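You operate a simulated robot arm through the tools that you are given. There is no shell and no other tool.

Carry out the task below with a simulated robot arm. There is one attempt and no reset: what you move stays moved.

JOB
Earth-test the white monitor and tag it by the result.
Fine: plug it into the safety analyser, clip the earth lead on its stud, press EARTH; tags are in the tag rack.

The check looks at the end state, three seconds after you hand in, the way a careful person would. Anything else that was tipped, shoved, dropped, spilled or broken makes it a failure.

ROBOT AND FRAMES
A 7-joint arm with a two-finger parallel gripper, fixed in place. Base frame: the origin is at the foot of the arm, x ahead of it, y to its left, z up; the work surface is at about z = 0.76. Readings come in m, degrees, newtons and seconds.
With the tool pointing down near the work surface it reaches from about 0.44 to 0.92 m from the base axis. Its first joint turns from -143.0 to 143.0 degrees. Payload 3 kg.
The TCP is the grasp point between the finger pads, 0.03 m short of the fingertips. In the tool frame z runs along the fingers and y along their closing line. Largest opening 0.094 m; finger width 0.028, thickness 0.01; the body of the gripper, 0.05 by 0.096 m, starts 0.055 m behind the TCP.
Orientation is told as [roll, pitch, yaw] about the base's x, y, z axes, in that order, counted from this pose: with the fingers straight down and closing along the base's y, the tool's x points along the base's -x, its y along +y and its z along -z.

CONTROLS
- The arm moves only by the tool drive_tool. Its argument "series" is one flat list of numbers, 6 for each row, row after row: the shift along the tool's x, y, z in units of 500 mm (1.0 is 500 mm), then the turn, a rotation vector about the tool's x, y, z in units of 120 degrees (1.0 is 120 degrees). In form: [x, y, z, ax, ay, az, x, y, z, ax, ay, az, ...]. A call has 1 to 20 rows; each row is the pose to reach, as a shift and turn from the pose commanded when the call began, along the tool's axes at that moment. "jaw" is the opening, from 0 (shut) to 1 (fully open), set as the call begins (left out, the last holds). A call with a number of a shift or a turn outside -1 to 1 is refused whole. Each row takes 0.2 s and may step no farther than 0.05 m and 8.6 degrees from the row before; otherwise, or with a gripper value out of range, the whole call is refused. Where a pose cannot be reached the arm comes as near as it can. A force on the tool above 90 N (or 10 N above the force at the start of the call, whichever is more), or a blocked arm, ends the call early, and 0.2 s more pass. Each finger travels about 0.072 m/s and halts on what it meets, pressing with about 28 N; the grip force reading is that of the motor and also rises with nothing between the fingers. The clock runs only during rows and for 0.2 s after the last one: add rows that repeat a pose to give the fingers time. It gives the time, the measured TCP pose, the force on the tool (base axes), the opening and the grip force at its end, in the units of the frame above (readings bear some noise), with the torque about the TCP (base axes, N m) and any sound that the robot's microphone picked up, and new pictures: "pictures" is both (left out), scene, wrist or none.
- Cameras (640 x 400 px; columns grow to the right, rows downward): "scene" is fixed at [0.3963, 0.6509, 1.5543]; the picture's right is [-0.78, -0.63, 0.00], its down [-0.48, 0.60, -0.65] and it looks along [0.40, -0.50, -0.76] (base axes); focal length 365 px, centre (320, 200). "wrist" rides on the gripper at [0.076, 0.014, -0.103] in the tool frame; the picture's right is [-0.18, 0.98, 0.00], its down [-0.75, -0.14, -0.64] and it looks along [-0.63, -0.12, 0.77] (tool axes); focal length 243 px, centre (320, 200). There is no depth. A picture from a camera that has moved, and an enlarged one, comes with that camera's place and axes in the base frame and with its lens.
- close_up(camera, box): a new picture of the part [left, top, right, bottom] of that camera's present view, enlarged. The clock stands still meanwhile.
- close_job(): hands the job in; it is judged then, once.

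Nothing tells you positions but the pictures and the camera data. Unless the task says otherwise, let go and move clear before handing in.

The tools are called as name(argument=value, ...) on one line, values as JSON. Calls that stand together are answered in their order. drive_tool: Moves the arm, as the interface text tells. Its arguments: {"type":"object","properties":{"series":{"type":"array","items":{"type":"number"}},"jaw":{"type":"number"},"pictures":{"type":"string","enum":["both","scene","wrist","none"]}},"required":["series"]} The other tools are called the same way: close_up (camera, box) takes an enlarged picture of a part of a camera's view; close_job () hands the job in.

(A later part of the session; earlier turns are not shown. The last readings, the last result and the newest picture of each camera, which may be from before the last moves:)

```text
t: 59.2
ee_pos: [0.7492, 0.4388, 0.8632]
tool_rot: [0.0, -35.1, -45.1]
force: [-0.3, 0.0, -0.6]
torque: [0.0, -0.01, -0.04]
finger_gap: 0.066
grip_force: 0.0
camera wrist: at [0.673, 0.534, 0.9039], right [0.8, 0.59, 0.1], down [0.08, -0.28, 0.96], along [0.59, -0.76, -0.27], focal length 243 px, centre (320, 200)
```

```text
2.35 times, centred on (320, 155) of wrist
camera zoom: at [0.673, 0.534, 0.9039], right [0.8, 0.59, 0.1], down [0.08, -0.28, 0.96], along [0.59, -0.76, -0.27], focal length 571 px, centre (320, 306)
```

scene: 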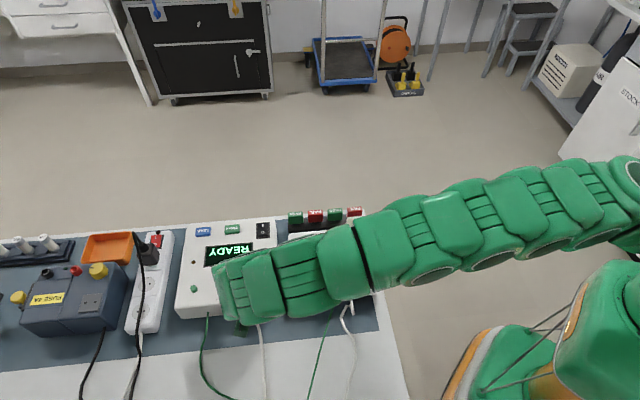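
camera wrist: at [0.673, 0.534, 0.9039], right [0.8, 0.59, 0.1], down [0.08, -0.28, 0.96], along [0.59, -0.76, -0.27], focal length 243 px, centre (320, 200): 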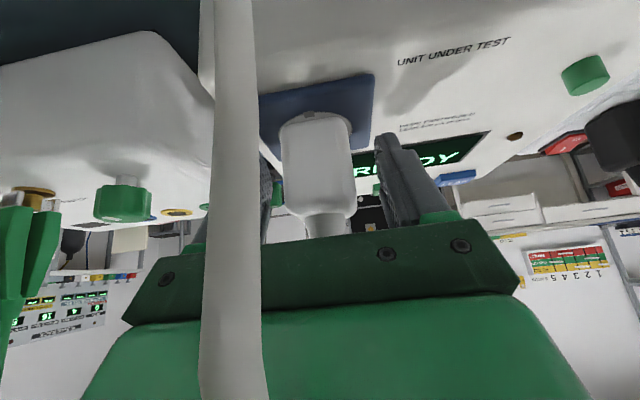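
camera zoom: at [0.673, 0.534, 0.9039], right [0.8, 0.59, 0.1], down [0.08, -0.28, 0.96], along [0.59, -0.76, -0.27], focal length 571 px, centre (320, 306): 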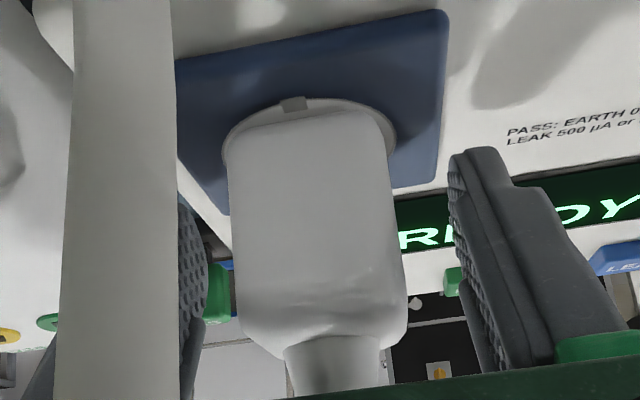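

The plug stays in the socket with the fingers open. I'll back out slowly along the tool axis and keep an eye on the cable in front of the camera.

drive_tool(series=[0, 0, -0.03, 0, 0, 0, 0, 0, -0.06, 0, 0, 0, 0, 0, -0.06, 0, 0, 0], pictures="wrist")

drive_tool(series=[0, 0, -0.04, 0, 0, 0, 0, 0, -0.08, 0, 0, 0, 0, 0, -0.08, 0, 0, 0], pictures="both")

```text
t: 60.0
ee_pos: [0.7355, 0.451, 0.888]
tool_rot: [-0.2, -35.0, -45.0]
force: [-0.4, -0.6, 0.5]
torque: [0.0, -0.03, 0.0]
finger_gap: 0.0658
grip_force: 0.1
camera wrist: at [0.6612, 0.5462, 0.9292], right [0.8, 0.59, 0.1], down [0.08, -0.28, 0.96], along [0.59, -0.76, -0.27], focal length 243 px, centre (320, 200)
```

wrist: 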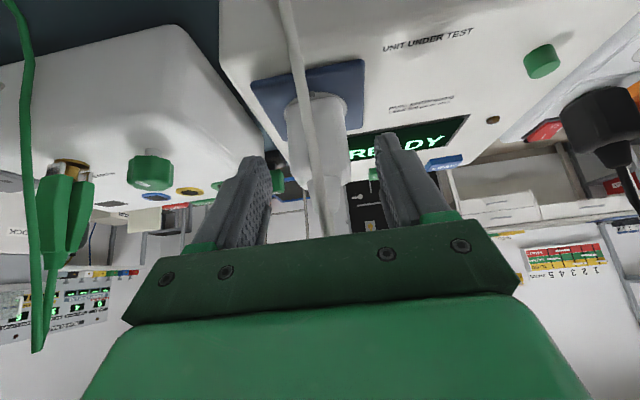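

```text
t: 60.8
ee_pos: [0.7215, 0.4674, 0.9191]
tool_rot: [-0.1, -35.0, -45.0]
force: [0.8, 0.2, -0.1]
torque: [0.01, 0.0, 0.03]
finger_gap: 0.0656
grip_force: 0.1
camera wrist: at [0.6471, 0.5629, 0.9603], right [0.8, 0.59, 0.1], down [0.08, -0.28, 0.96], along [0.59, -0.76, -0.27], focal length 243 px, centre (320, 200)
```

scene: 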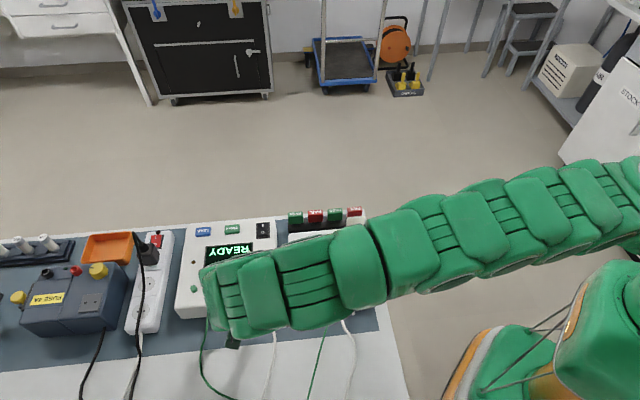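
wrist: 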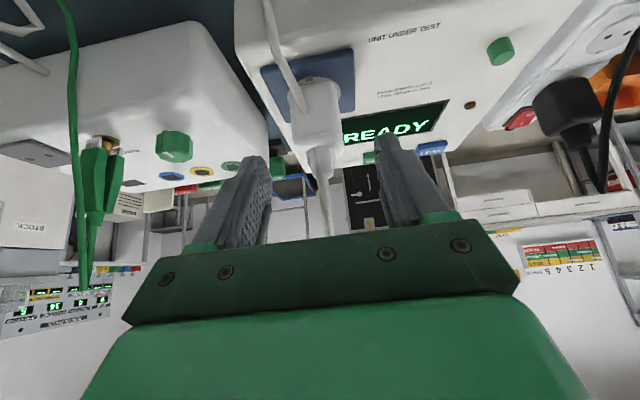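

drive_tool(series=[0, 0, -0.07, 0, 0, 0, 0, 0, -0.14, 0, 0, 0, 0, 0, -0.21, 0, 0, 0, -0.03, 0, -0.25, 0, 0, 0, -0.03, 0, -0.25, 0, 0, 0], pictures="both")

close_up(camera="wrist", box=[200, 60, 420, 200])

```text
t: 62.0
ee_pos: [0.68, 0.5089, 1.0305]
tool_rot: [0.0, -35.1, -45.0]
force: [0.5, 0.4, 1.0]
torque: [0.03, 0.03, 0.04]
finger_gap: 0.0661
grip_force: 0.0
camera wrist: at [0.6046, 0.6039, 1.0723], right [0.8, 0.59, 0.11], down [0.08, -0.28, 0.96], along [0.59, -0.76, -0.27], focal length 243 px, centre (320, 200)
```

scene: 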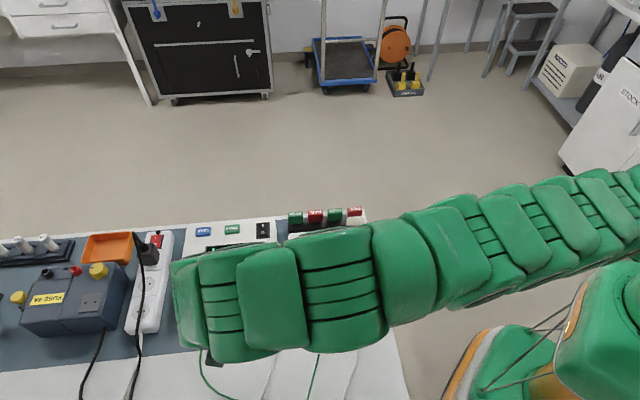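
wrist: 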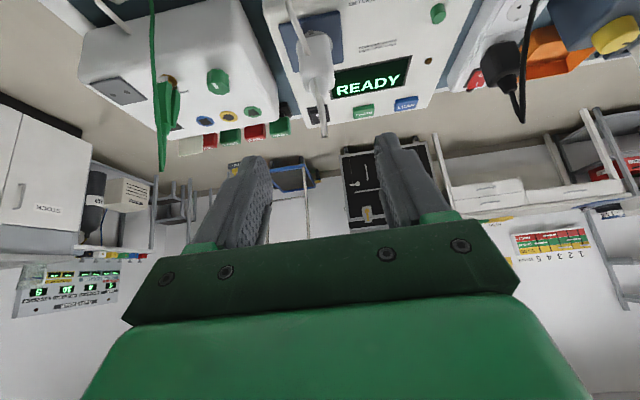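

```text
2.86 times, centred on (310, 130) of wrist
camera zoom: at [0.6046, 0.6039, 1.0723], right [0.8, 0.59, 0.11], down [0.08, -0.28, 0.96], along [0.59, -0.76, -0.27], focal length 693 px, centre (349, 400)
```

zoom: 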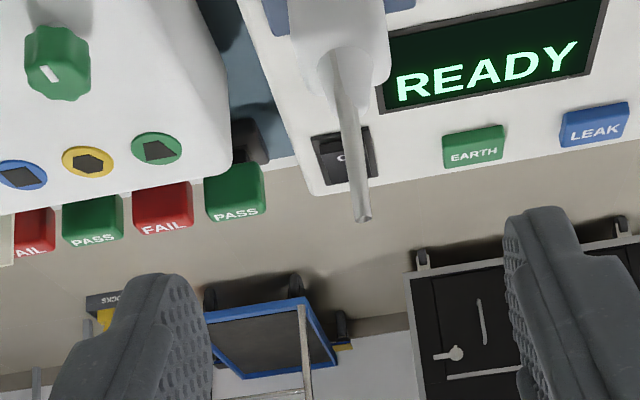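

The plug is in the analyser and the cable fell clear. Next is the EARTH button, so I'll rise, swing the wrist around to face the analyser front and inspect everything.

drive_tool(series=[-0.0459, 0, -0.0656, 0, 0, 0, -0.0918, 0, -0.1311, 0, 0, 0, -0.1249, -0.0476, -0.1201, -0.0388, 0, -0.0555, -0.158, -0.0951, -0.1091, -0.0777, 0, -0.1109, -0.191, -0.1427, -0.0981, -0.1165, 0, -0.1664, -0.2241, -0.1902, -0.0872, -0.1554, 0, -0.2219, -0.2572, -0.2378, -0.0762, -0.1942, 0, -0.2773, -0.2903, -0.2853, -0.0652, -0.233, 0, -0.3328, -0.3233, -0.3329, -0.0542, -0.2719, 0, -0.3882, -0.3564, -0.3804, -0.0432, -0.3107, 0, -0.4437, -0.3564, -0.3804, -0.0432, -0.3107, 0, -0.4437], jaw=0, pictures="both")

close_up(camera="scene", box=[170, 200, 394, 320])

close_up(camera="wrist", box=[60, 0, 380, 180])

```text
t: 64.4
ee_pos: [0.638, 0.2792, 1.1507]
tool_rot: [0.0, -35.1, 20.1]
force: [0.0, -0.2, 0.2]
torque: [-0.01, -0.02, -0.02]
finger_gap: 0.0001
grip_force: 27.9
camera wrist: at [0.5186, 0.2506, 1.1908], right [-0.2, 0.97, 0.11], down [0.28, -0.05, 0.96], along [0.94, 0.22, -0.27], focal length 243 px, centre (320, 200)
```

scene: 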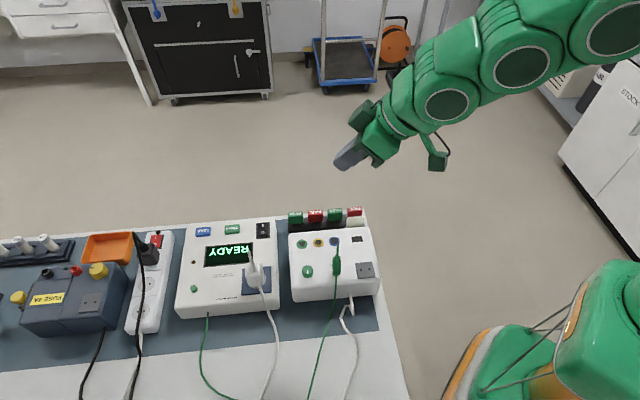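
wrist: 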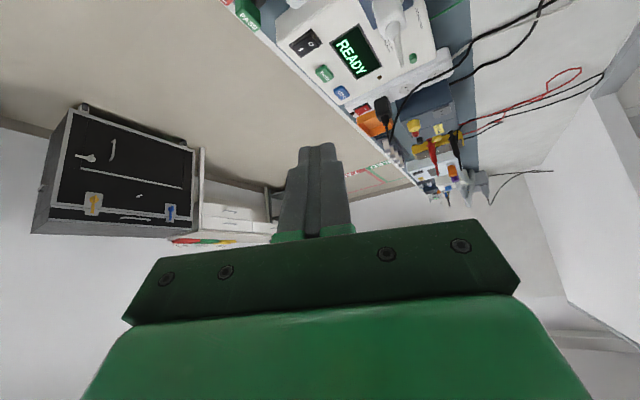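

```text
2.86 times, centred on (282, 260) of scene
camera zoom: at [0.3963, 0.6509, 1.5543], right [-0.78, -0.63, 0.0], down [-0.48, 0.6, -0.65], along [0.4, -0.5, -0.76], focal length 1043 px, centre (429, 29)
```

zoom: 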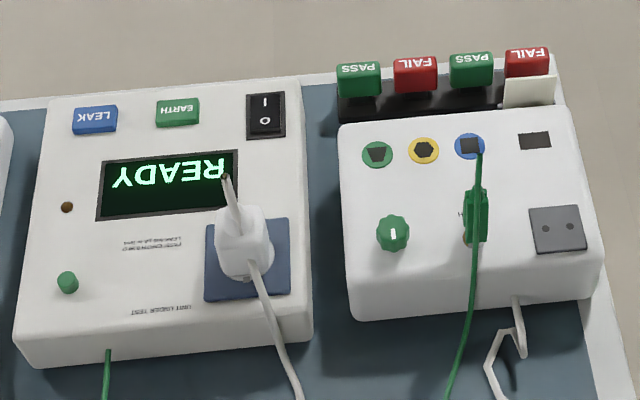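

```text
2.00 times, centred on (220, 90) of wrist
camera zoom: at [0.5186, 0.2506, 1.1908], right [-0.2, 0.97, 0.11], down [0.28, -0.05, 0.96], along [0.94, 0.22, -0.27], focal length 485 px, centre (520, 420)
```

zoom: 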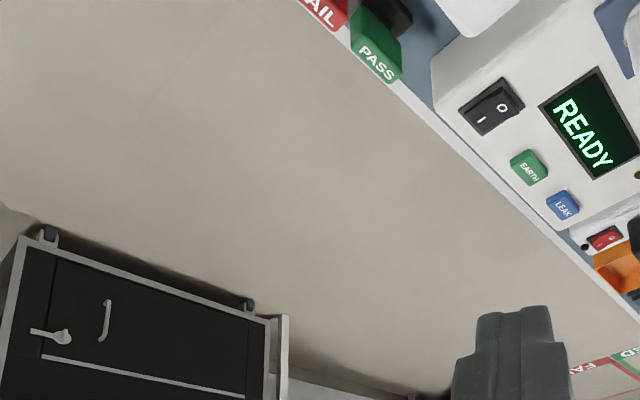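

Both connections look right: the plug is upright in the analyser and the clip is upright on the stud. The EARTH button is near (0.891, 0.374) with its top at z≈0.83. I'll move the closed fingertips above it.

drive_tool(series=[-0.0168, 0.0006, 0.0784, 0, 0, 0, -0.0336, 0.0012, 0.1569, 0, 0, 0, -0.0505, 0.0017, 0.2353, 0, 0, 0, -0.0673, 0.0023, 0.3138, 0, 0, 0, -0.0841, 0.0029, 0.3922, 0, 0, 0, -0.1009, 0.0035, 0.4707, 0, 0, 0, -0.1178, 0.004, 0.5491, 0, 0, 0, -0.1346, 0.0046, 0.6276, 0, 0, 0, -0.1514, 0.0052, 0.706, 0, 0, 0, -0.1514, 0.0052, 0.706, 0, 0, 0], pictures="both")

close_up(camera="wrist", box=[240, 20, 440, 160])

close_up(camera="scene", box=[180, 190, 290, 280])

```text
t: 66.6
ee_pos: [0.8903, 0.3724, 0.9058]
tool_rot: [0.1, -34.9, 19.9]
force: [-0.3, -0.2, -0.6]
torque: [-0.01, -0.01, 0.0]
finger_gap: 0.0
grip_force: 28.0
camera wrist: at [0.771, 0.3439, 0.9468], right [-0.19, 0.98, 0.11], down [0.28, -0.05, 0.96], along [0.94, 0.22, -0.27], focal length 243 px, centre (320, 200)
```

scene: 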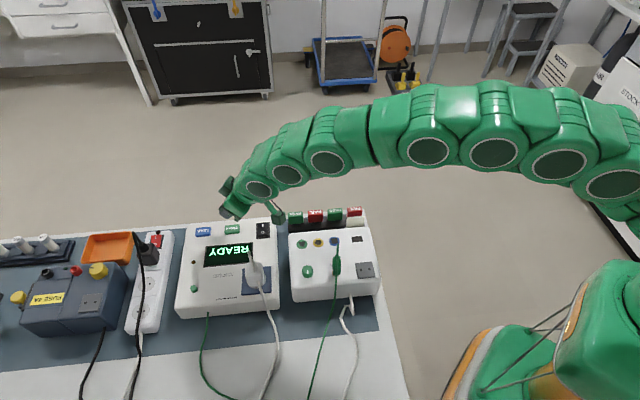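
wrist: 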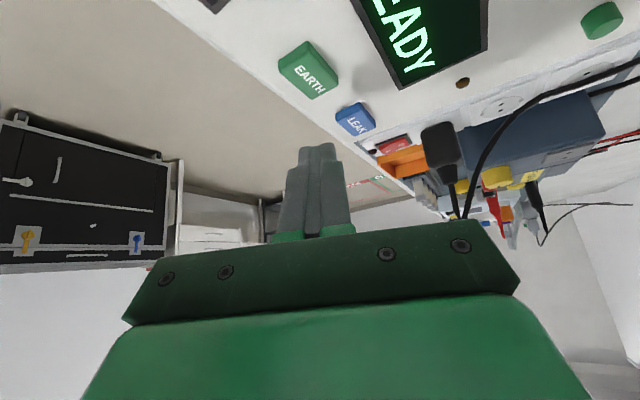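

```text
2.86 times, centred on (340, 90) of wrist
camera zoom: at [0.771, 0.3439, 0.9468], right [-0.19, 0.98, 0.11], down [0.28, -0.05, 0.96], along [0.94, 0.22, -0.27], focal length 693 px, centre (263, 514)
```

zoom: 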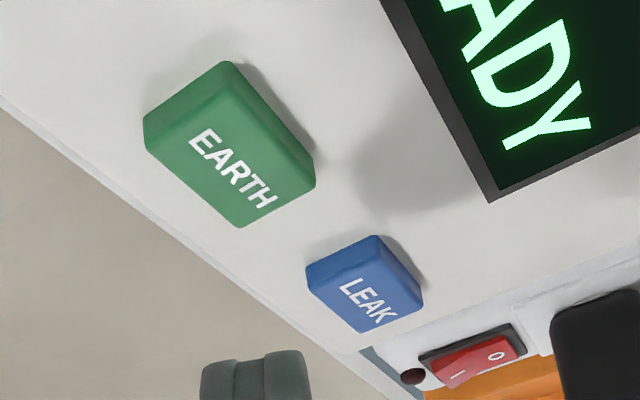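

```text
4.44 times, centred on (235, 235) of scene
camera zoom: at [0.3963, 0.6509, 1.5543], right [-0.78, -0.63, 0.0], down [-0.48, 0.6, -0.65], along [0.4, -0.5, -0.76], focal length 1622 px, centre (698, 44)
```

zoom: 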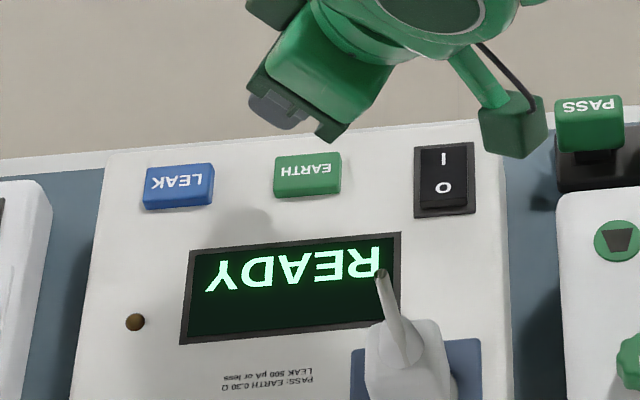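

drive_tool(series=[0.0251, 0, 0.0288, 0, 0, 0, 0.0502, 0, 0.0576, 0, 0, 0, 0.0502, 0, 0.0576, 0, 0, 0], pictures="both")

close_up(camera="wrist", box=[240, 60, 400, 200])

close_up(camera="scene", box=[190, 200, 290, 270])

```text
t: 67.4
ee_pos: [0.8837, 0.3725, 0.866]
tool_rot: [0.0, -34.8, 20.0]
force: [0.8, 0.7, -0.3]
torque: [0.02, -0.03, 0.03]
finger_gap: 0.0
grip_force: 28.1
camera wrist: at [0.7653, 0.3434, 0.9075], right [-0.19, 0.98, 0.11], down [0.28, -0.05, 0.96], along [0.94, 0.22, -0.27], focal length 243 px, centre (320, 200)
```

scene: 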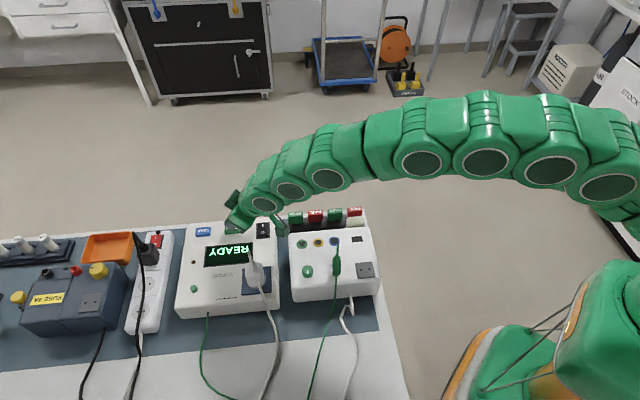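
wrist: 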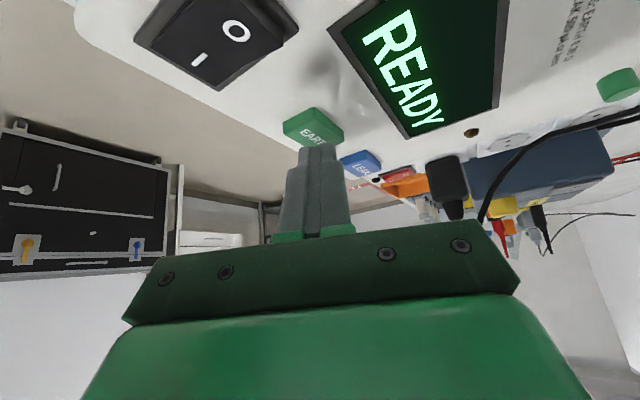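

```text
2.86 times, centred on (320, 130) of wrist
camera zoom: at [0.7653, 0.3434, 0.9075], right [-0.19, 0.98, 0.11], down [0.28, -0.05, 0.96], along [0.94, 0.22, -0.27], focal length 693 px, centre (320, 400)
```

zoom: 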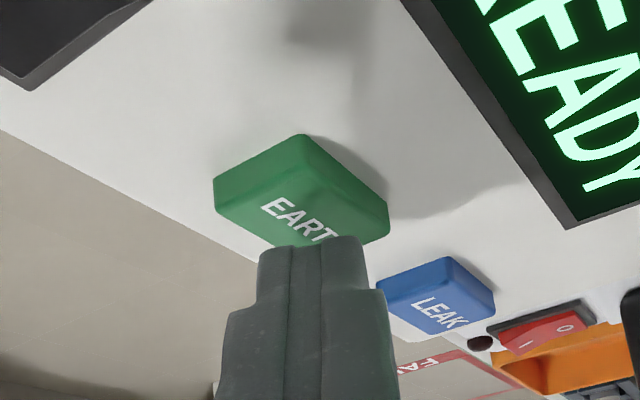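

```text
5.71 times, centred on (240, 235) of scene
camera zoom: at [0.3963, 0.6509, 1.5543], right [-0.78, -0.63, 0.0], down [-0.48, 0.6, -0.65], along [0.4, -0.5, -0.76], focal length 2086 px, centre (777, 0)
```

zoom: 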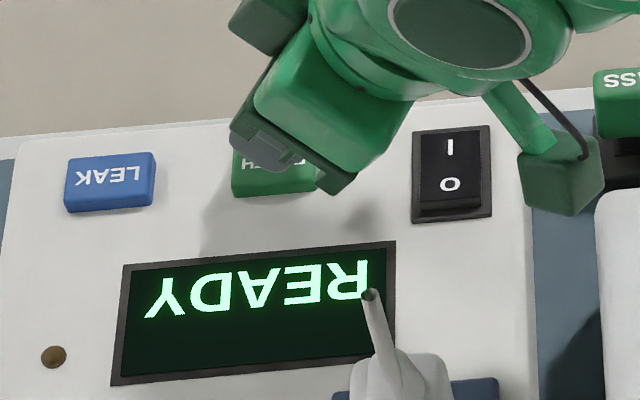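

drive_tool(series=[0.0066, 0, 0.0028, 0, 0, 0, 0.0066, 0, 0.0028, 0, 0, 0], pictures="none")

drive_tool(series=[0.0023, 0, 0.0033, 0, 0, 0, 0.0023, 0, 0.0033, 0, 0, 0], pictures="scene")

close_up(camera="wrist", box=[240, 60, 400, 200])

```text
t: 68.0
ee_pos: [0.8813, 0.3711, 0.8637]
tool_rot: [0.0, -34.9, 19.9]
force: [0.7, 0.6, -0.2]
torque: [0.0, 0.05, 0.0]
finger_gap: 0.0002
grip_force: 28.6
```

```text
t: 68.6
ee_pos: [0.8817, 0.3721, 0.8611]
tool_rot: [0.1, -35.0, 19.8]
force: [0.6, 0.2, 1.0]
torque: [0.0, -0.04, -0.03]
finger_gap: 0.0002
grip_force: 27.8
heard: click
```

scene: 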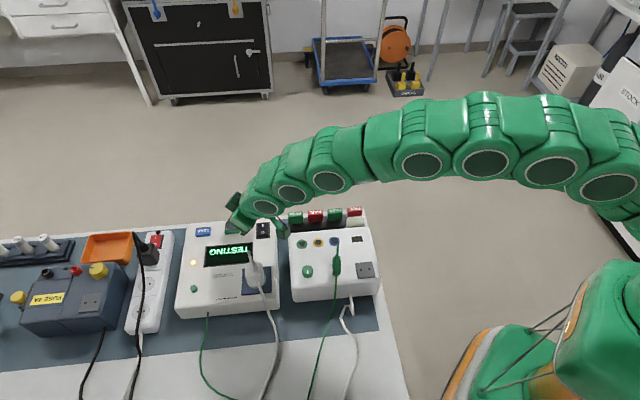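

```text
2.86 times, centred on (320, 130) of wrist
camera zoom: at [0.7627, 0.3438, 0.9026], right [-0.19, 0.98, 0.11], down [0.28, -0.05, 0.96], along [0.94, 0.22, -0.27], focal length 693 px, centre (320, 400)
```

zoom: 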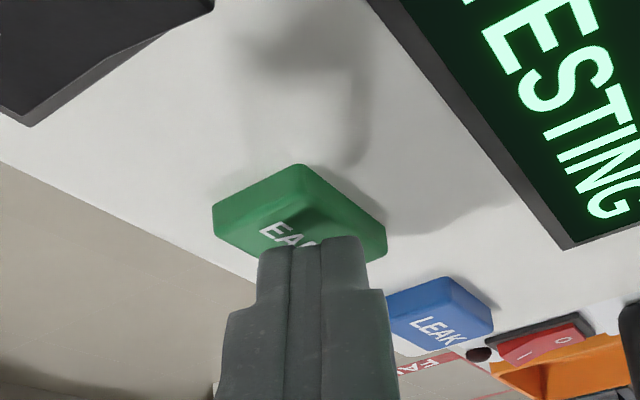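

I heard a click and the display shows TESTING. I'll lift off the button and wait for the result.

drive_tool(series=[-0.0115, 0, -0.0164, 0, 0, 0, -0.0344, 0, -0.0492, 0, 0, 0, -0.0688, 0, -0.0983, 0, 0, 0, -0.0688, 0, -0.0983, 0, 0, 0, -0.0688, 0, -0.0983, 0, 0, 0, -0.0688, 0, -0.0983, 0, 0, 0, -0.0688, 0, -0.0983, 0, 0, 0, -0.0688, 0, -0.0983, 0, 0, 0, -0.0688, 0, -0.0983, 0, 0, 0, -0.0688, 0, -0.0983, 0, 0, 0], pictures="scene")

close_up(camera="scene", box=[180, 220, 280, 290])

```text
t: 70.8
ee_pos: [0.8845, 0.3725, 0.9204]
tool_rot: [0.0, -35.1, 20.0]
force: [0.5, 0.1, 0.1]
torque: [-0.01, 0.0, 0.01]
finger_gap: 0.0
grip_force: 28.3
```

scene: 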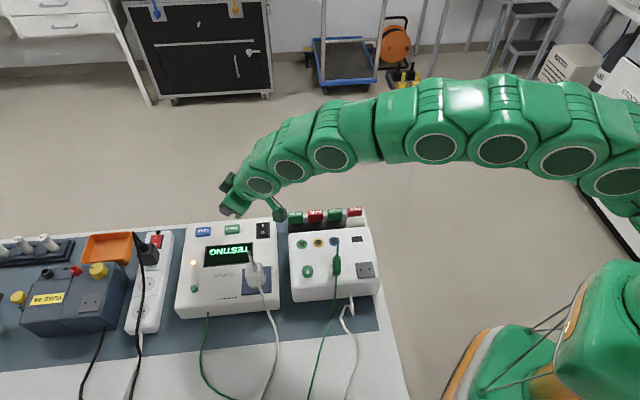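

```text
5.71 times, centred on (230, 255) of scene
camera zoom: at [0.3963, 0.6509, 1.5543], right [-0.78, -0.63, 0.0], down [-0.48, 0.6, -0.65], along [0.4, -0.5, -0.76], focal length 2086 px, centre (834, -114)
```

zoom: 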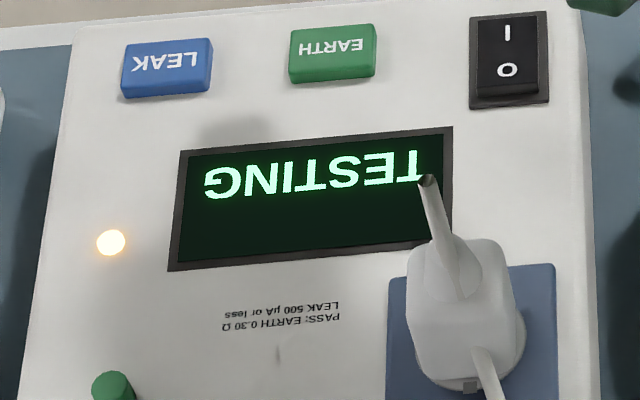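

It is still testing with its lamp on. Meanwhile I'll move to a spot where I can see the tag rack and the dark slot and white flap on the monitor.

drive_tool(series=[-0.03, 0, -0.07, 0, 0, 0, -0.0, 0, -0.15, 0, 0, 0, 0.06, 0, -0.22, 0, 0, 0, 0.12, 0, -0.29, 0, 0.06, 0, 0.18, 0, -0.35, 0, 0.12, 0, 0.24, 0, -0.4, 0, 0.18, 0, 0.3, 0, -0.44, 0, 0.24, 0, 0.34, 0, -0.47, 0, 0.29, 0, 0.34, 0, -0.47, 0, 0.29, 0], jaw=0, pictures="both")

close_up(camera="scene", box=[180, 220, 280, 290])

```text
t: 72.8
ee_pos: [0.6217, 0.2774, 1.017]
tool_rot: [0.0, -0.2, 20.0]
force: [0.2, -0.4, -0.5]
torque: [0.03, -0.03, 0.0]
finger_gap: 0.0
grip_force: 28.1
camera wrist: at [0.5457, 0.2633, 1.1197], right [-0.16, 0.99, 0.0], down [0.76, 0.12, 0.64], along [0.64, 0.1, -0.77], focal length 243 px, centre (320, 200)
```

scene: 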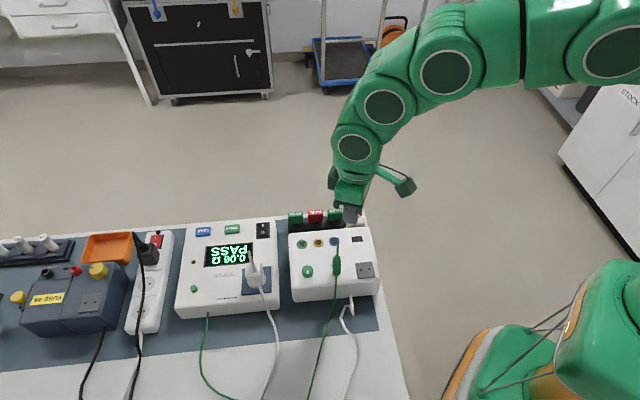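
wrist: 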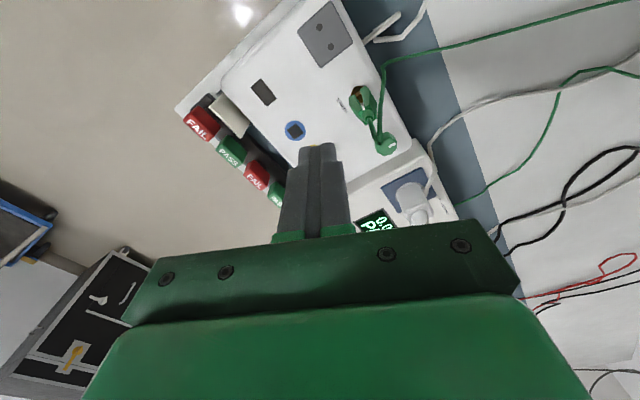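

```text
5.71 times, centred on (230, 255) of scene
camera zoom: at [0.3963, 0.6509, 1.5543], right [-0.78, -0.63, 0.0], down [-0.48, 0.6, -0.65], along [0.4, -0.5, -0.76], focal length 2086 px, centre (834, -114)
```

zoom: 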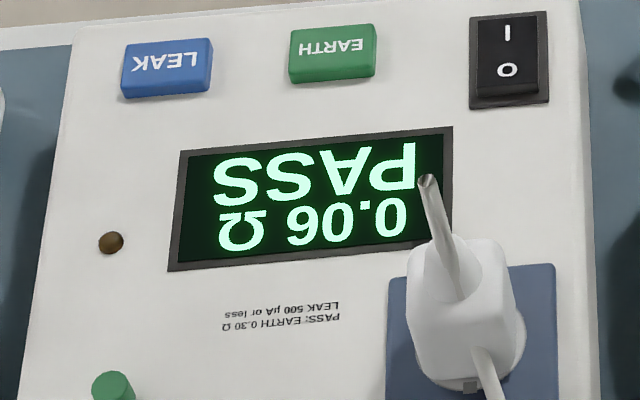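

The result is 0.06 Ω and PASS, which is within the 0.30 Ω limit, so the monitor gets a PASS tag. I'll study the tags, the slot and the flap.

close_up(camera="wrist", box=[170, 50, 330, 210])

close_up(camera="wrist", box=[190, 70, 270, 140])

close_up(camera="scene", box=[280, 195, 376, 255])

```text
2.50 times, centred on (250, 130) of wrist
camera zoom: at [0.5457, 0.2633, 1.1197], right [-0.16, 0.99, 0.0], down [0.76, 0.12, 0.64], along [0.64, 0.1, -0.77], focal length 606 px, centre (495, 375)
```

zoom: 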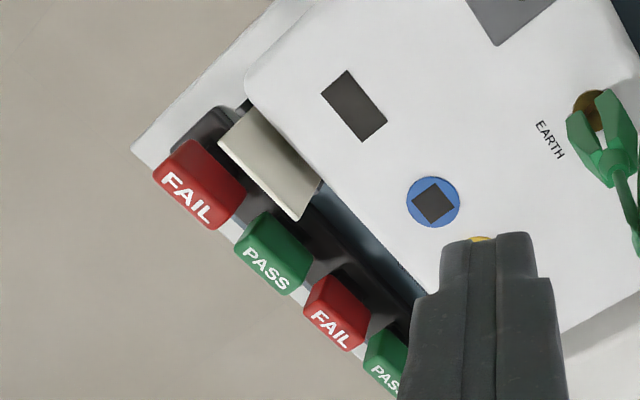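

```text
5.71 times, centred on (230, 105) of wrist
camera zoom: at [0.5457, 0.2633, 1.1197], right [-0.16, 0.99, 0.0], down [0.76, 0.12, 0.64], along [0.64, 0.1, -0.77], focal length 1386 px, centre (834, 743)
```

zoom: 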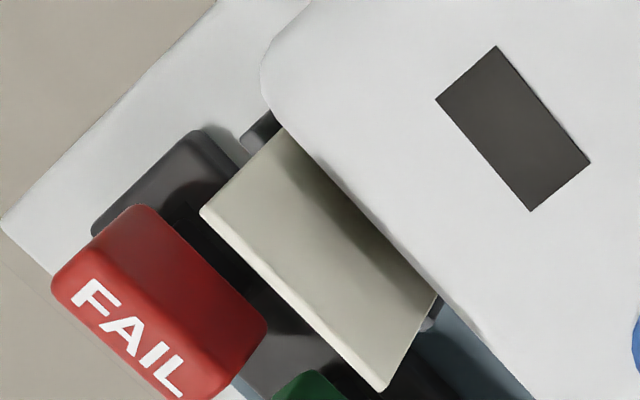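

```text
6.67 times, centred on (328, 225) of scene
camera zoom: at [0.3963, 0.6509, 1.5543], right [-0.78, -0.63, 0.0], down [-0.48, 0.6, -0.65], along [0.4, -0.5, -0.76], focal length 2434 px, centre (267, 33)
```

zoom: 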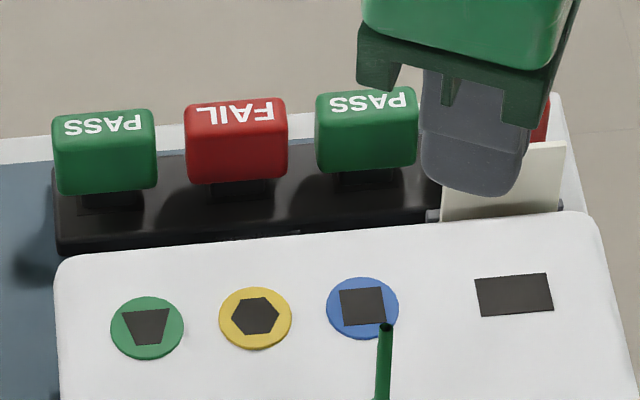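

drive_tool(series=[0.0134, -0.0469, 0.0, -0.0106, -0.0478, -0.0336, 0.0268, -0.0937, 0.01, -0.0212, -0.0957, -0.0673, 0.0402, -0.1406, 0.03, -0.0319, -0.1435, -0.1009, 0.0536, -0.1875, 0.06, -0.0425, -0.1913, -0.1345, 0.067, -0.2343, 0.09, -0.0531, -0.2392, -0.1682, 0.0804, -0.2812, 0.114, -0.0637, -0.287, -0.2018, 0.0804, -0.2812, 0.114, -0.0637, -0.287, -0.2018], pictures="both")

close_up(camera="wrist", box=[200, 30, 440, 180])

```text
t: 74.4
ee_pos: [0.636, 0.1318, 0.9589]
tool_rot: [-0.2, -35.2, 45.0]
force: [-0.1, 0.1, 0.1]
torque: [-0.01, -0.01, 0.0]
finger_gap: 0.0002
grip_force: 27.9
camera wrist: at [0.539, 0.0557, 0.9997], right [-0.59, 0.8, 0.1], down [0.27, 0.08, 0.96], along [0.76, 0.59, -0.26], focal length 243 px, centre (320, 200)
```

scene: 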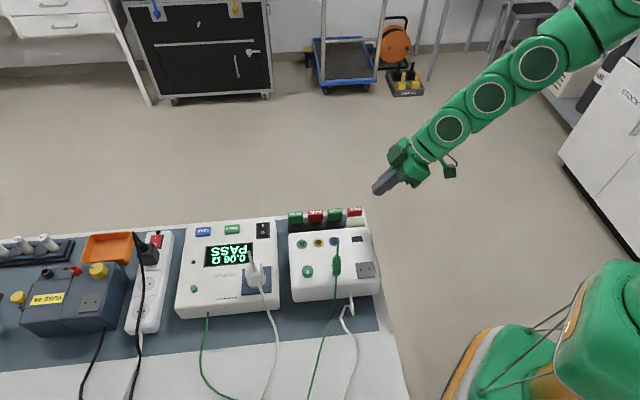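
wrist: 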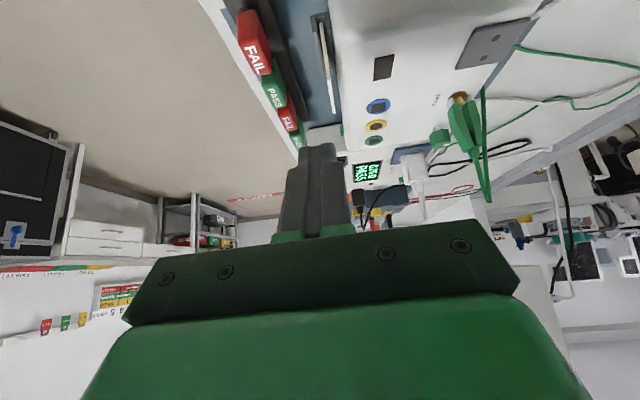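

```text
2.67 times, centred on (320, 105) of wrist
camera zoom: at [0.539, 0.0557, 0.9997], right [-0.59, 0.8, 0.1], down [0.27, 0.08, 0.96], along [0.76, 0.59, -0.26], focal length 647 px, centre (320, 453)
```

zoom: 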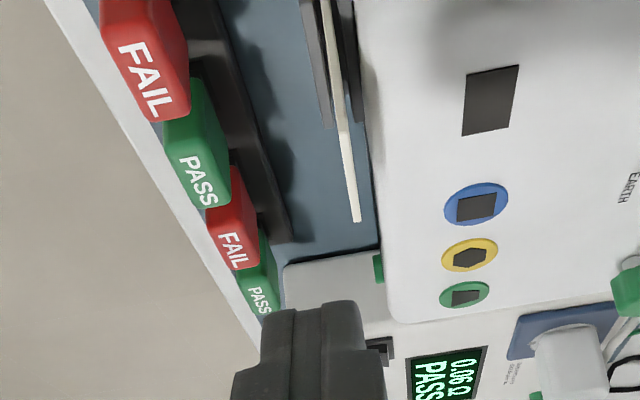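

drive_tool(series=[0.0606, 0, -0.018, 0, 0, 0, 0.1212, 0, -0.036, 0, 0, 0, 0.1212, 0, -0.036, 0, 0, 0], pictures="wrist")

close_up(camera="wrist", box=[230, 60, 410, 170])

close_up(camera="wrist", box=[290, 80, 350, 140])

```text
t: 75.2
ee_pos: [0.5885, 0.0874, 0.9412]
tool_rot: [0.0, -35.1, 44.9]
force: [-0.2, -0.4, -0.4]
torque: [0.01, 0.02, -0.02]
finger_gap: 0.0
grip_force: 28.2
camera wrist: at [0.4921, 0.0105, 0.9813], right [-0.59, 0.8, 0.11], down [0.27, 0.07, 0.96], along [0.76, 0.59, -0.26], focal length 243 px, centre (320, 200)
```

wrist: 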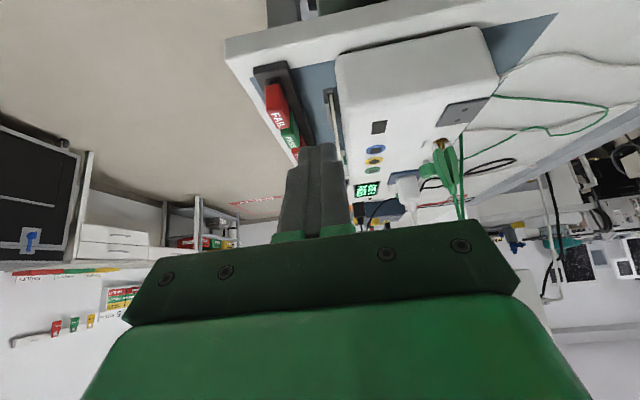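

```text
3.56 times, centred on (320, 115) of wrist
camera zoom: at [0.4921, 0.0105, 0.9813], right [-0.59, 0.8, 0.11], down [0.27, 0.07, 0.96], along [0.76, 0.59, -0.26], focal length 863 px, centre (320, 502)
```

zoom: 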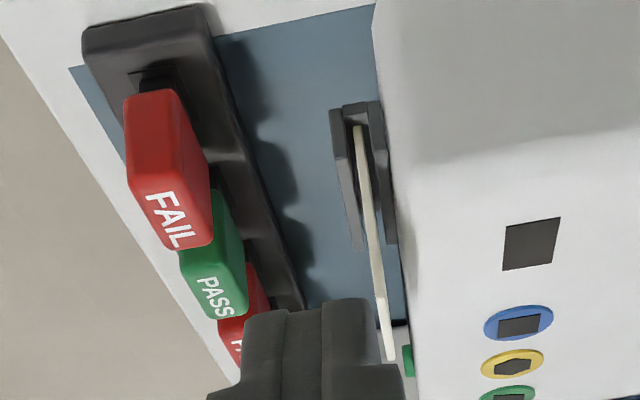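

```text
6.67 times, centred on (320, 110) of wrist
camera zoom: at [0.4921, 0.0105, 0.9813], right [-0.59, 0.8, 0.11], down [0.27, 0.07, 0.96], along [0.76, 0.59, -0.26], focal length 1618 px, centre (320, 800)
```

zoom: 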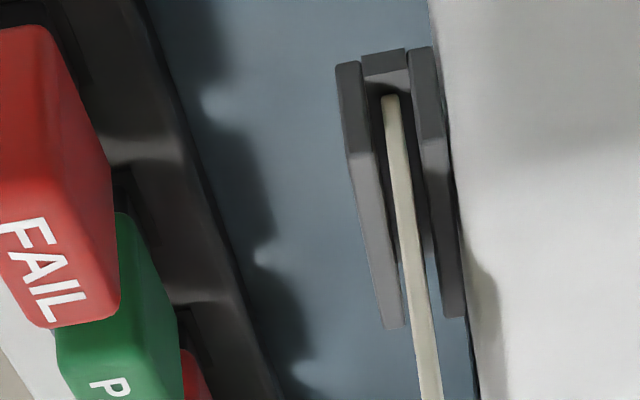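

drive_tool(series=[-0.0459, 0, -0.0655, 0, 0, 0, -0.0918, 0, -0.1311, 0, 0, 0, -0.1377, 0, -0.1966, 0, 0, 0, -0.1539, -0.0063, -0.1852, -0.0391, 0, -0.0559, -0.1702, -0.0126, -0.1739, -0.0782, 0, -0.1117, -0.1864, -0.0189, -0.1625, -0.1173, 0, -0.1676, -0.2026, -0.0252, -0.1512, -0.1564, 0, -0.2234, -0.2189, -0.0315, -0.1398, -0.1955, 0, -0.2793, -0.2351, -0.0377, -0.1284, -0.2346, 0, -0.3351, -0.2513, -0.044, -0.1171, -0.2738, 0, -0.391, -0.2675, -0.0503, -0.1057, -0.3129, 0, -0.4468, -0.2838, -0.0566, -0.0943, -0.352, 0, -0.5027, -0.3, -0.0629, -0.083, -0.3911, 0, -0.5585, -0.3162, -0.0692, -0.0716, -0.4302, 0, -0.6144, -0.3162, -0.0692, -0.0716, -0.4302, 0, -0.6144], pictures="wrist")

```text
t: 78.4
ee_pos: [0.6922, 0.1423, 1.0608]
tool_rot: [-0.2, -35.0, 135.2]
force: [-0.5, -0.4, 0.4]
torque: [0.01, 0.02, -0.01]
finger_gap: 0.0
grip_force: 27.9
camera wrist: at [0.7687, 0.045, 1.1013], right [-0.8, -0.59, 0.1], down [-0.08, 0.27, 0.96], along [-0.59, 0.76, -0.27], focal length 243 px, centre (320, 200)
```

wrist: 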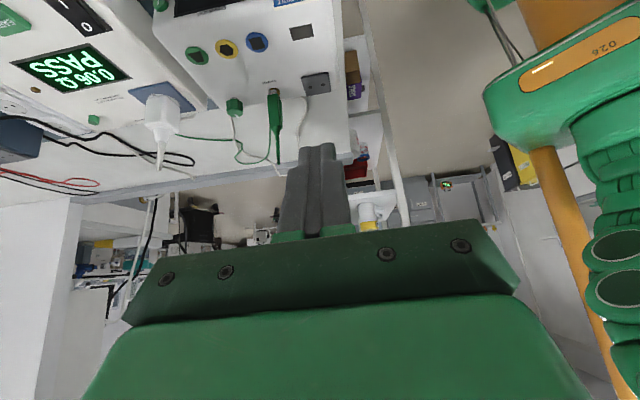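

drive_tool(series=[0, 0, 0, 0, 0.0694, 0, 0, 0, 0, 0, 0.1389, 0, 0, 0, 0, 0, 0.2083, 0, 0, 0, 0, 0, 0.2083, 0], pictures="wrist")

close_up(camera="wrist", box=[160, 0, 400, 150])

close_up(camera="wrist", box=[240, 20, 340, 90])

```text
t: 79.4
ee_pos: [0.6939, 0.1414, 1.0586]
tool_rot: [-0.1, -10.0, 134.9]
force: [0.0, -0.3, 0.5]
torque: [-0.01, 0.05, -0.01]
finger_gap: 0.0
grip_force: 27.8
camera wrist: at [0.7484, 0.0656, 1.1482], right [-0.82, -0.57, 0.03], down [-0.35, 0.55, 0.76], along [-0.45, 0.62, -0.65], focal length 243 px, centre (320, 200)
```

wrist: 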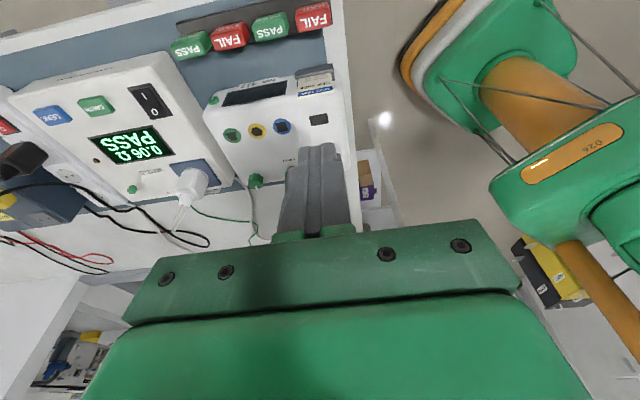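

```text
2.67 times, centred on (280, 75) of wrist
camera zoom: at [0.7484, 0.0656, 1.1482], right [-0.82, -0.57, 0.03], down [-0.35, 0.55, 0.76], along [-0.45, 0.62, -0.65], focal length 647 px, centre (427, 533)
```

zoom: 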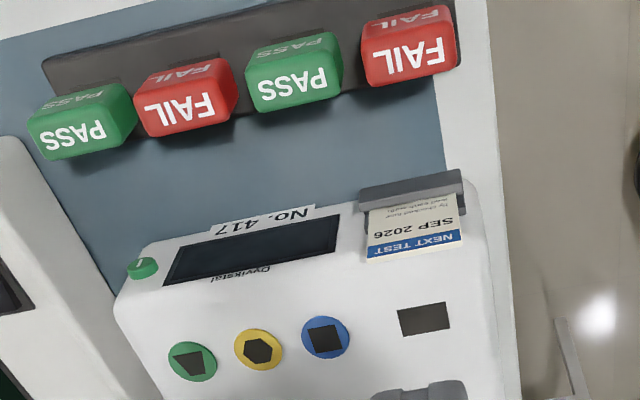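

```text
5.71 times, centred on (290, 55) of wrist
camera zoom: at [0.7484, 0.0656, 1.1482], right [-0.82, -0.57, 0.03], down [-0.35, 0.55, 0.76], along [-0.45, 0.62, -0.65], focal length 1386 px, centre (491, 1029)
```

zoom: 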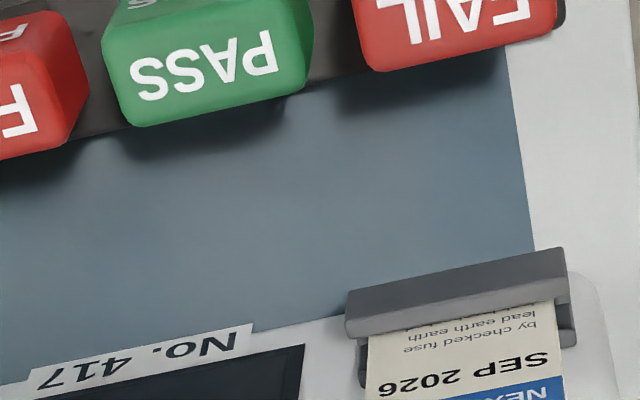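

I can now see the card in the monitor's front holder is printed: "NEXT TEST SEP 2026 …". I'll read it closely before deciding where the tag belongs.

drive_tool(series=[0, -0.05, 0.06, 0, 0.02, 0, 0, -0.1, 0.12, 0, 0.04, 0, 0, -0.1, 0.12, 0, 0.04, 0], pictures="wrist")

close_up(camera="wrist", box=[200, 0, 400, 130])

```text
t: 80.2
ee_pos: [0.7223, 0.1865, 1.0008]
tool_rot: [-0.2, -5.1, 134.9]
force: [-0.6, 0.5, -0.4]
torque: [-0.01, -0.02, -0.01]
finger_gap: 0.0
grip_force: 27.7
camera wrist: at [0.7722, 0.1156, 1.0956], right [-0.82, -0.56, 0.01], down [-0.39, 0.59, 0.71], along [-0.41, 0.58, -0.71], focal length 243 px, centre (320, 200)
```

wrist: 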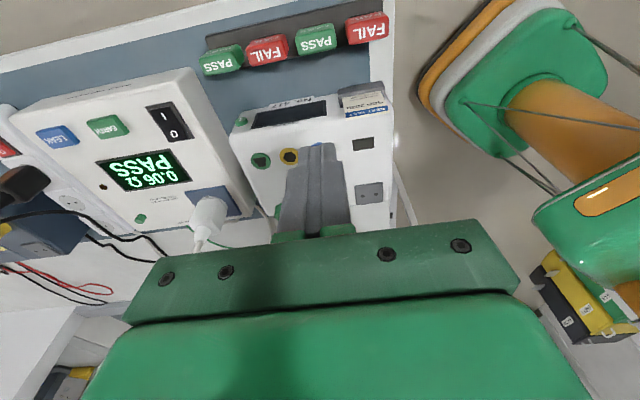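

```text
3.08 times, centred on (300, 65) of wrist
camera zoom: at [0.7722, 0.1156, 1.0956], right [-0.82, -0.56, 0.01], down [-0.39, 0.59, 0.71], along [-0.41, 0.58, -0.71], focal length 746 px, centre (382, 615)
```

zoom: 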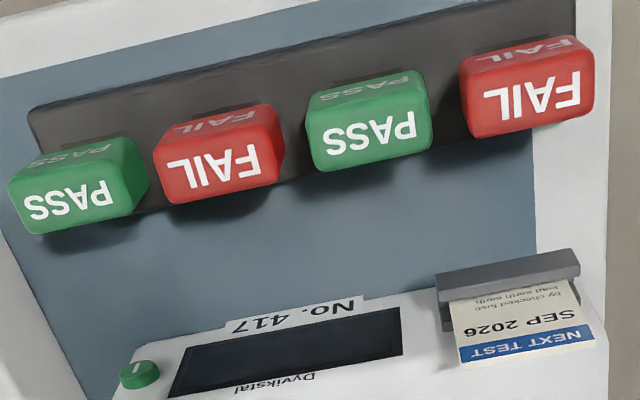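

The front card is the monitor's own "NEXT TEST" record, and the dark rectangle on top (about 27×16 mm) looks like a tag slot matching the tag stems. The PASS tag second from the right sits near (0.739, 0.163), with its top at z≈0.82. I'll turn the gripper to point straight down with the fingers closing across the tag's thin side.

drive_tool(series=[-0.0052, 0, -0.0598, 0, 0.0208, 0, -0.0105, 0, -0.1195, 0, 0.0417, 0, -0.0105, 0, -0.1195, 0, 0.0417, 0], jaw=0.42, pictures="none")

drive_tool(series=[0.0051, 0.0009, 0, 0, 0, 0.0682, 0.0102, 0.0019, 0, 0, 0, 0.1364, 0.0153, 0.0028, 0, 0, 0, 0.2045, 0.0204, 0.0037, 0, 0, 0, 0.2727, 0.0255, 0.0046, 0, 0, 0, 0.3409, 0.0307, 0.0056, 0, 0, 0, 0.4091, 0.0358, 0.0065, 0, 0, 0, 0.4773, 0.0409, 0.0074, 0, 0, 0, 0.5455, 0.046, 0.0083, 0, 0, 0, 0.6136, 0.0511, 0.0093, 0, 0, 0, 0.6818, 0.0562, 0.0102, 0, 0, 0, 0.75, 0.0562, 0.0102, 0, 0, 0, 0.75], pictures="both")

close_up(camera="wrist", box=[200, 0, 440, 180])

```text
t: 81.0
ee_pos: [0.7199, 0.1865, 1.0601]
tool_rot: [-0.1, -0.1, 135.0]
force: [-0.4, 0.3, 0.0]
torque: [0.01, 0.03, 0.02]
finger_gap: 0.0395
grip_force: 0.1
```

```text
t: 83.6
ee_pos: [0.737, 0.1606, 1.0602]
tool_rot: [0.1, -0.2, 44.9]
force: [-0.4, -0.3, 0.3]
torque: [0.01, -0.03, 0.0]
finger_gap: 0.0396
grip_force: 0.0
camera wrist: at [0.6732, 0.1156, 1.164], right [-0.56, 0.83, 0.0], down [0.63, 0.43, 0.64], along [0.53, 0.36, -0.77], focal length 243 px, centre (320, 200)
```

scene: 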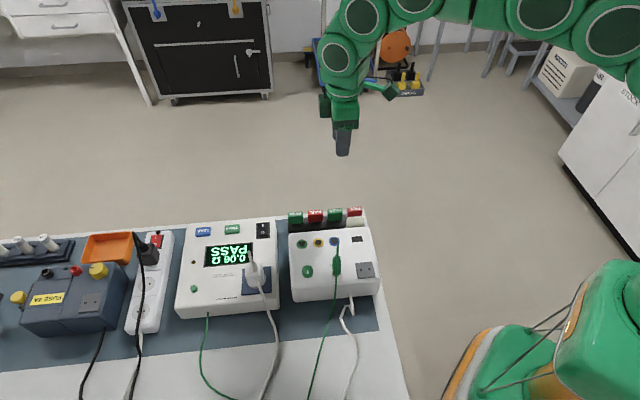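
wrist: 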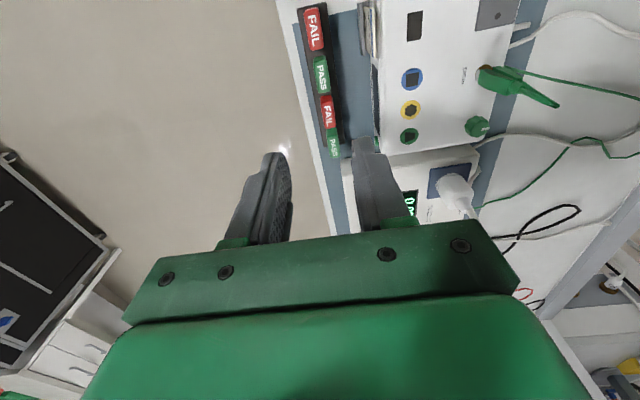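

```text
2.22 times, centred on (320, 90) of wrist
camera zoom: at [0.6732, 0.1156, 1.164], right [-0.56, 0.83, 0.0], down [0.63, 0.43, 0.64], along [0.53, 0.36, -0.77], focal length 539 px, centre (320, 444)
```

zoom: 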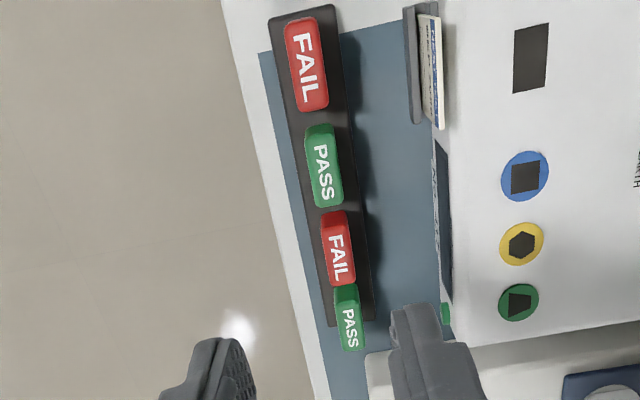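

drive_tool(series=[-0.001, 0.0006, 0.064, 0, 0, 0, -0.002, 0.0012, 0.128, 0, 0, 0, -0.003, 0.0018, 0.192, 0, 0, 0, -0.004, 0.0024, 0.256, 0, 0, 0, -0.005, 0.003, 0.32, 0, 0, 0, -0.005, 0.003, 0.32, 0, 0, 0], pictures="both")

close_up(camera="wrist", box=[200, 0, 440, 180])

close_up(camera="scene", box=[280, 180, 390, 260])

```text
t: 85.0
ee_pos: [0.7362, 0.1653, 0.9017]
tool_rot: [0.0, -0.3, 45.0]
force: [-0.3, 0.9, 0.1]
torque: [-0.02, 0.0, 0.04]
finger_gap: 0.0397
grip_force: 0.0
camera wrist: at [0.673, 0.1213, 1.0052], right [-0.56, 0.83, 0.0], down [0.63, 0.43, 0.64], along [0.53, 0.37, -0.77], focal length 243 px, centre (320, 200)
```

scene: 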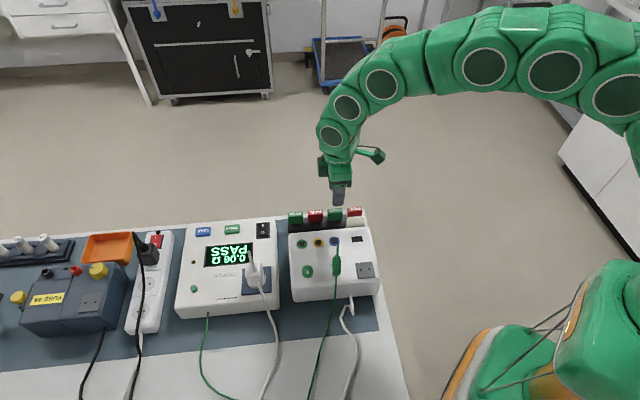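
wrist: 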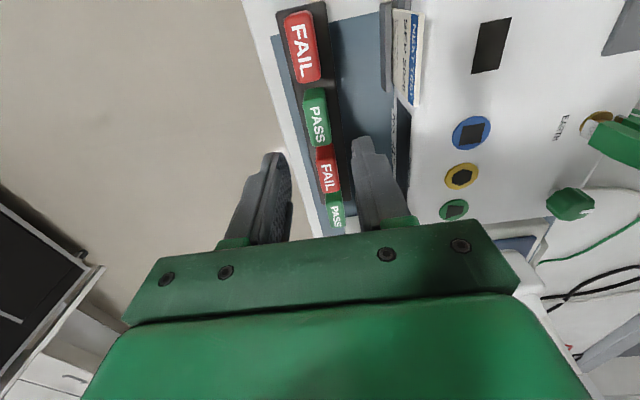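

```text
2.22 times, centred on (320, 90) of wrist
camera zoom: at [0.673, 0.1213, 1.0052], right [-0.56, 0.83, 0.0], down [0.63, 0.43, 0.64], along [0.53, 0.37, -0.77], focal length 539 px, centre (320, 444)
```

zoom: 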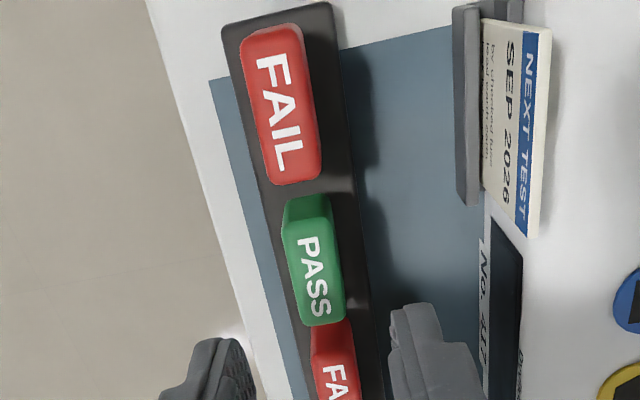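

```text
5.00 times, centred on (335, 220) of scene
camera zoom: at [0.3963, 0.6509, 1.5543], right [-0.78, -0.63, 0.0], down [-0.48, 0.6, -0.65], along [0.4, -0.5, -0.76], focal length 1825 px, centre (245, 100)
```

zoom: 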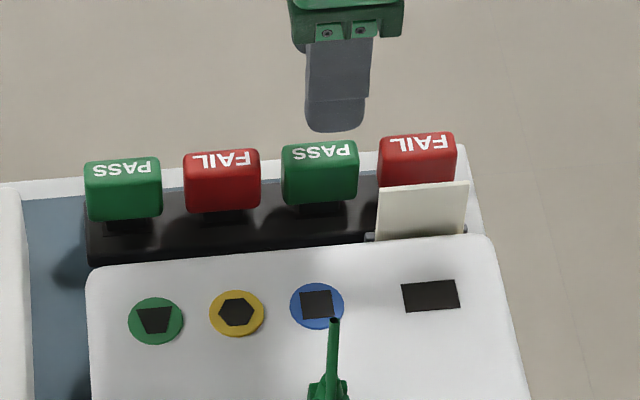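

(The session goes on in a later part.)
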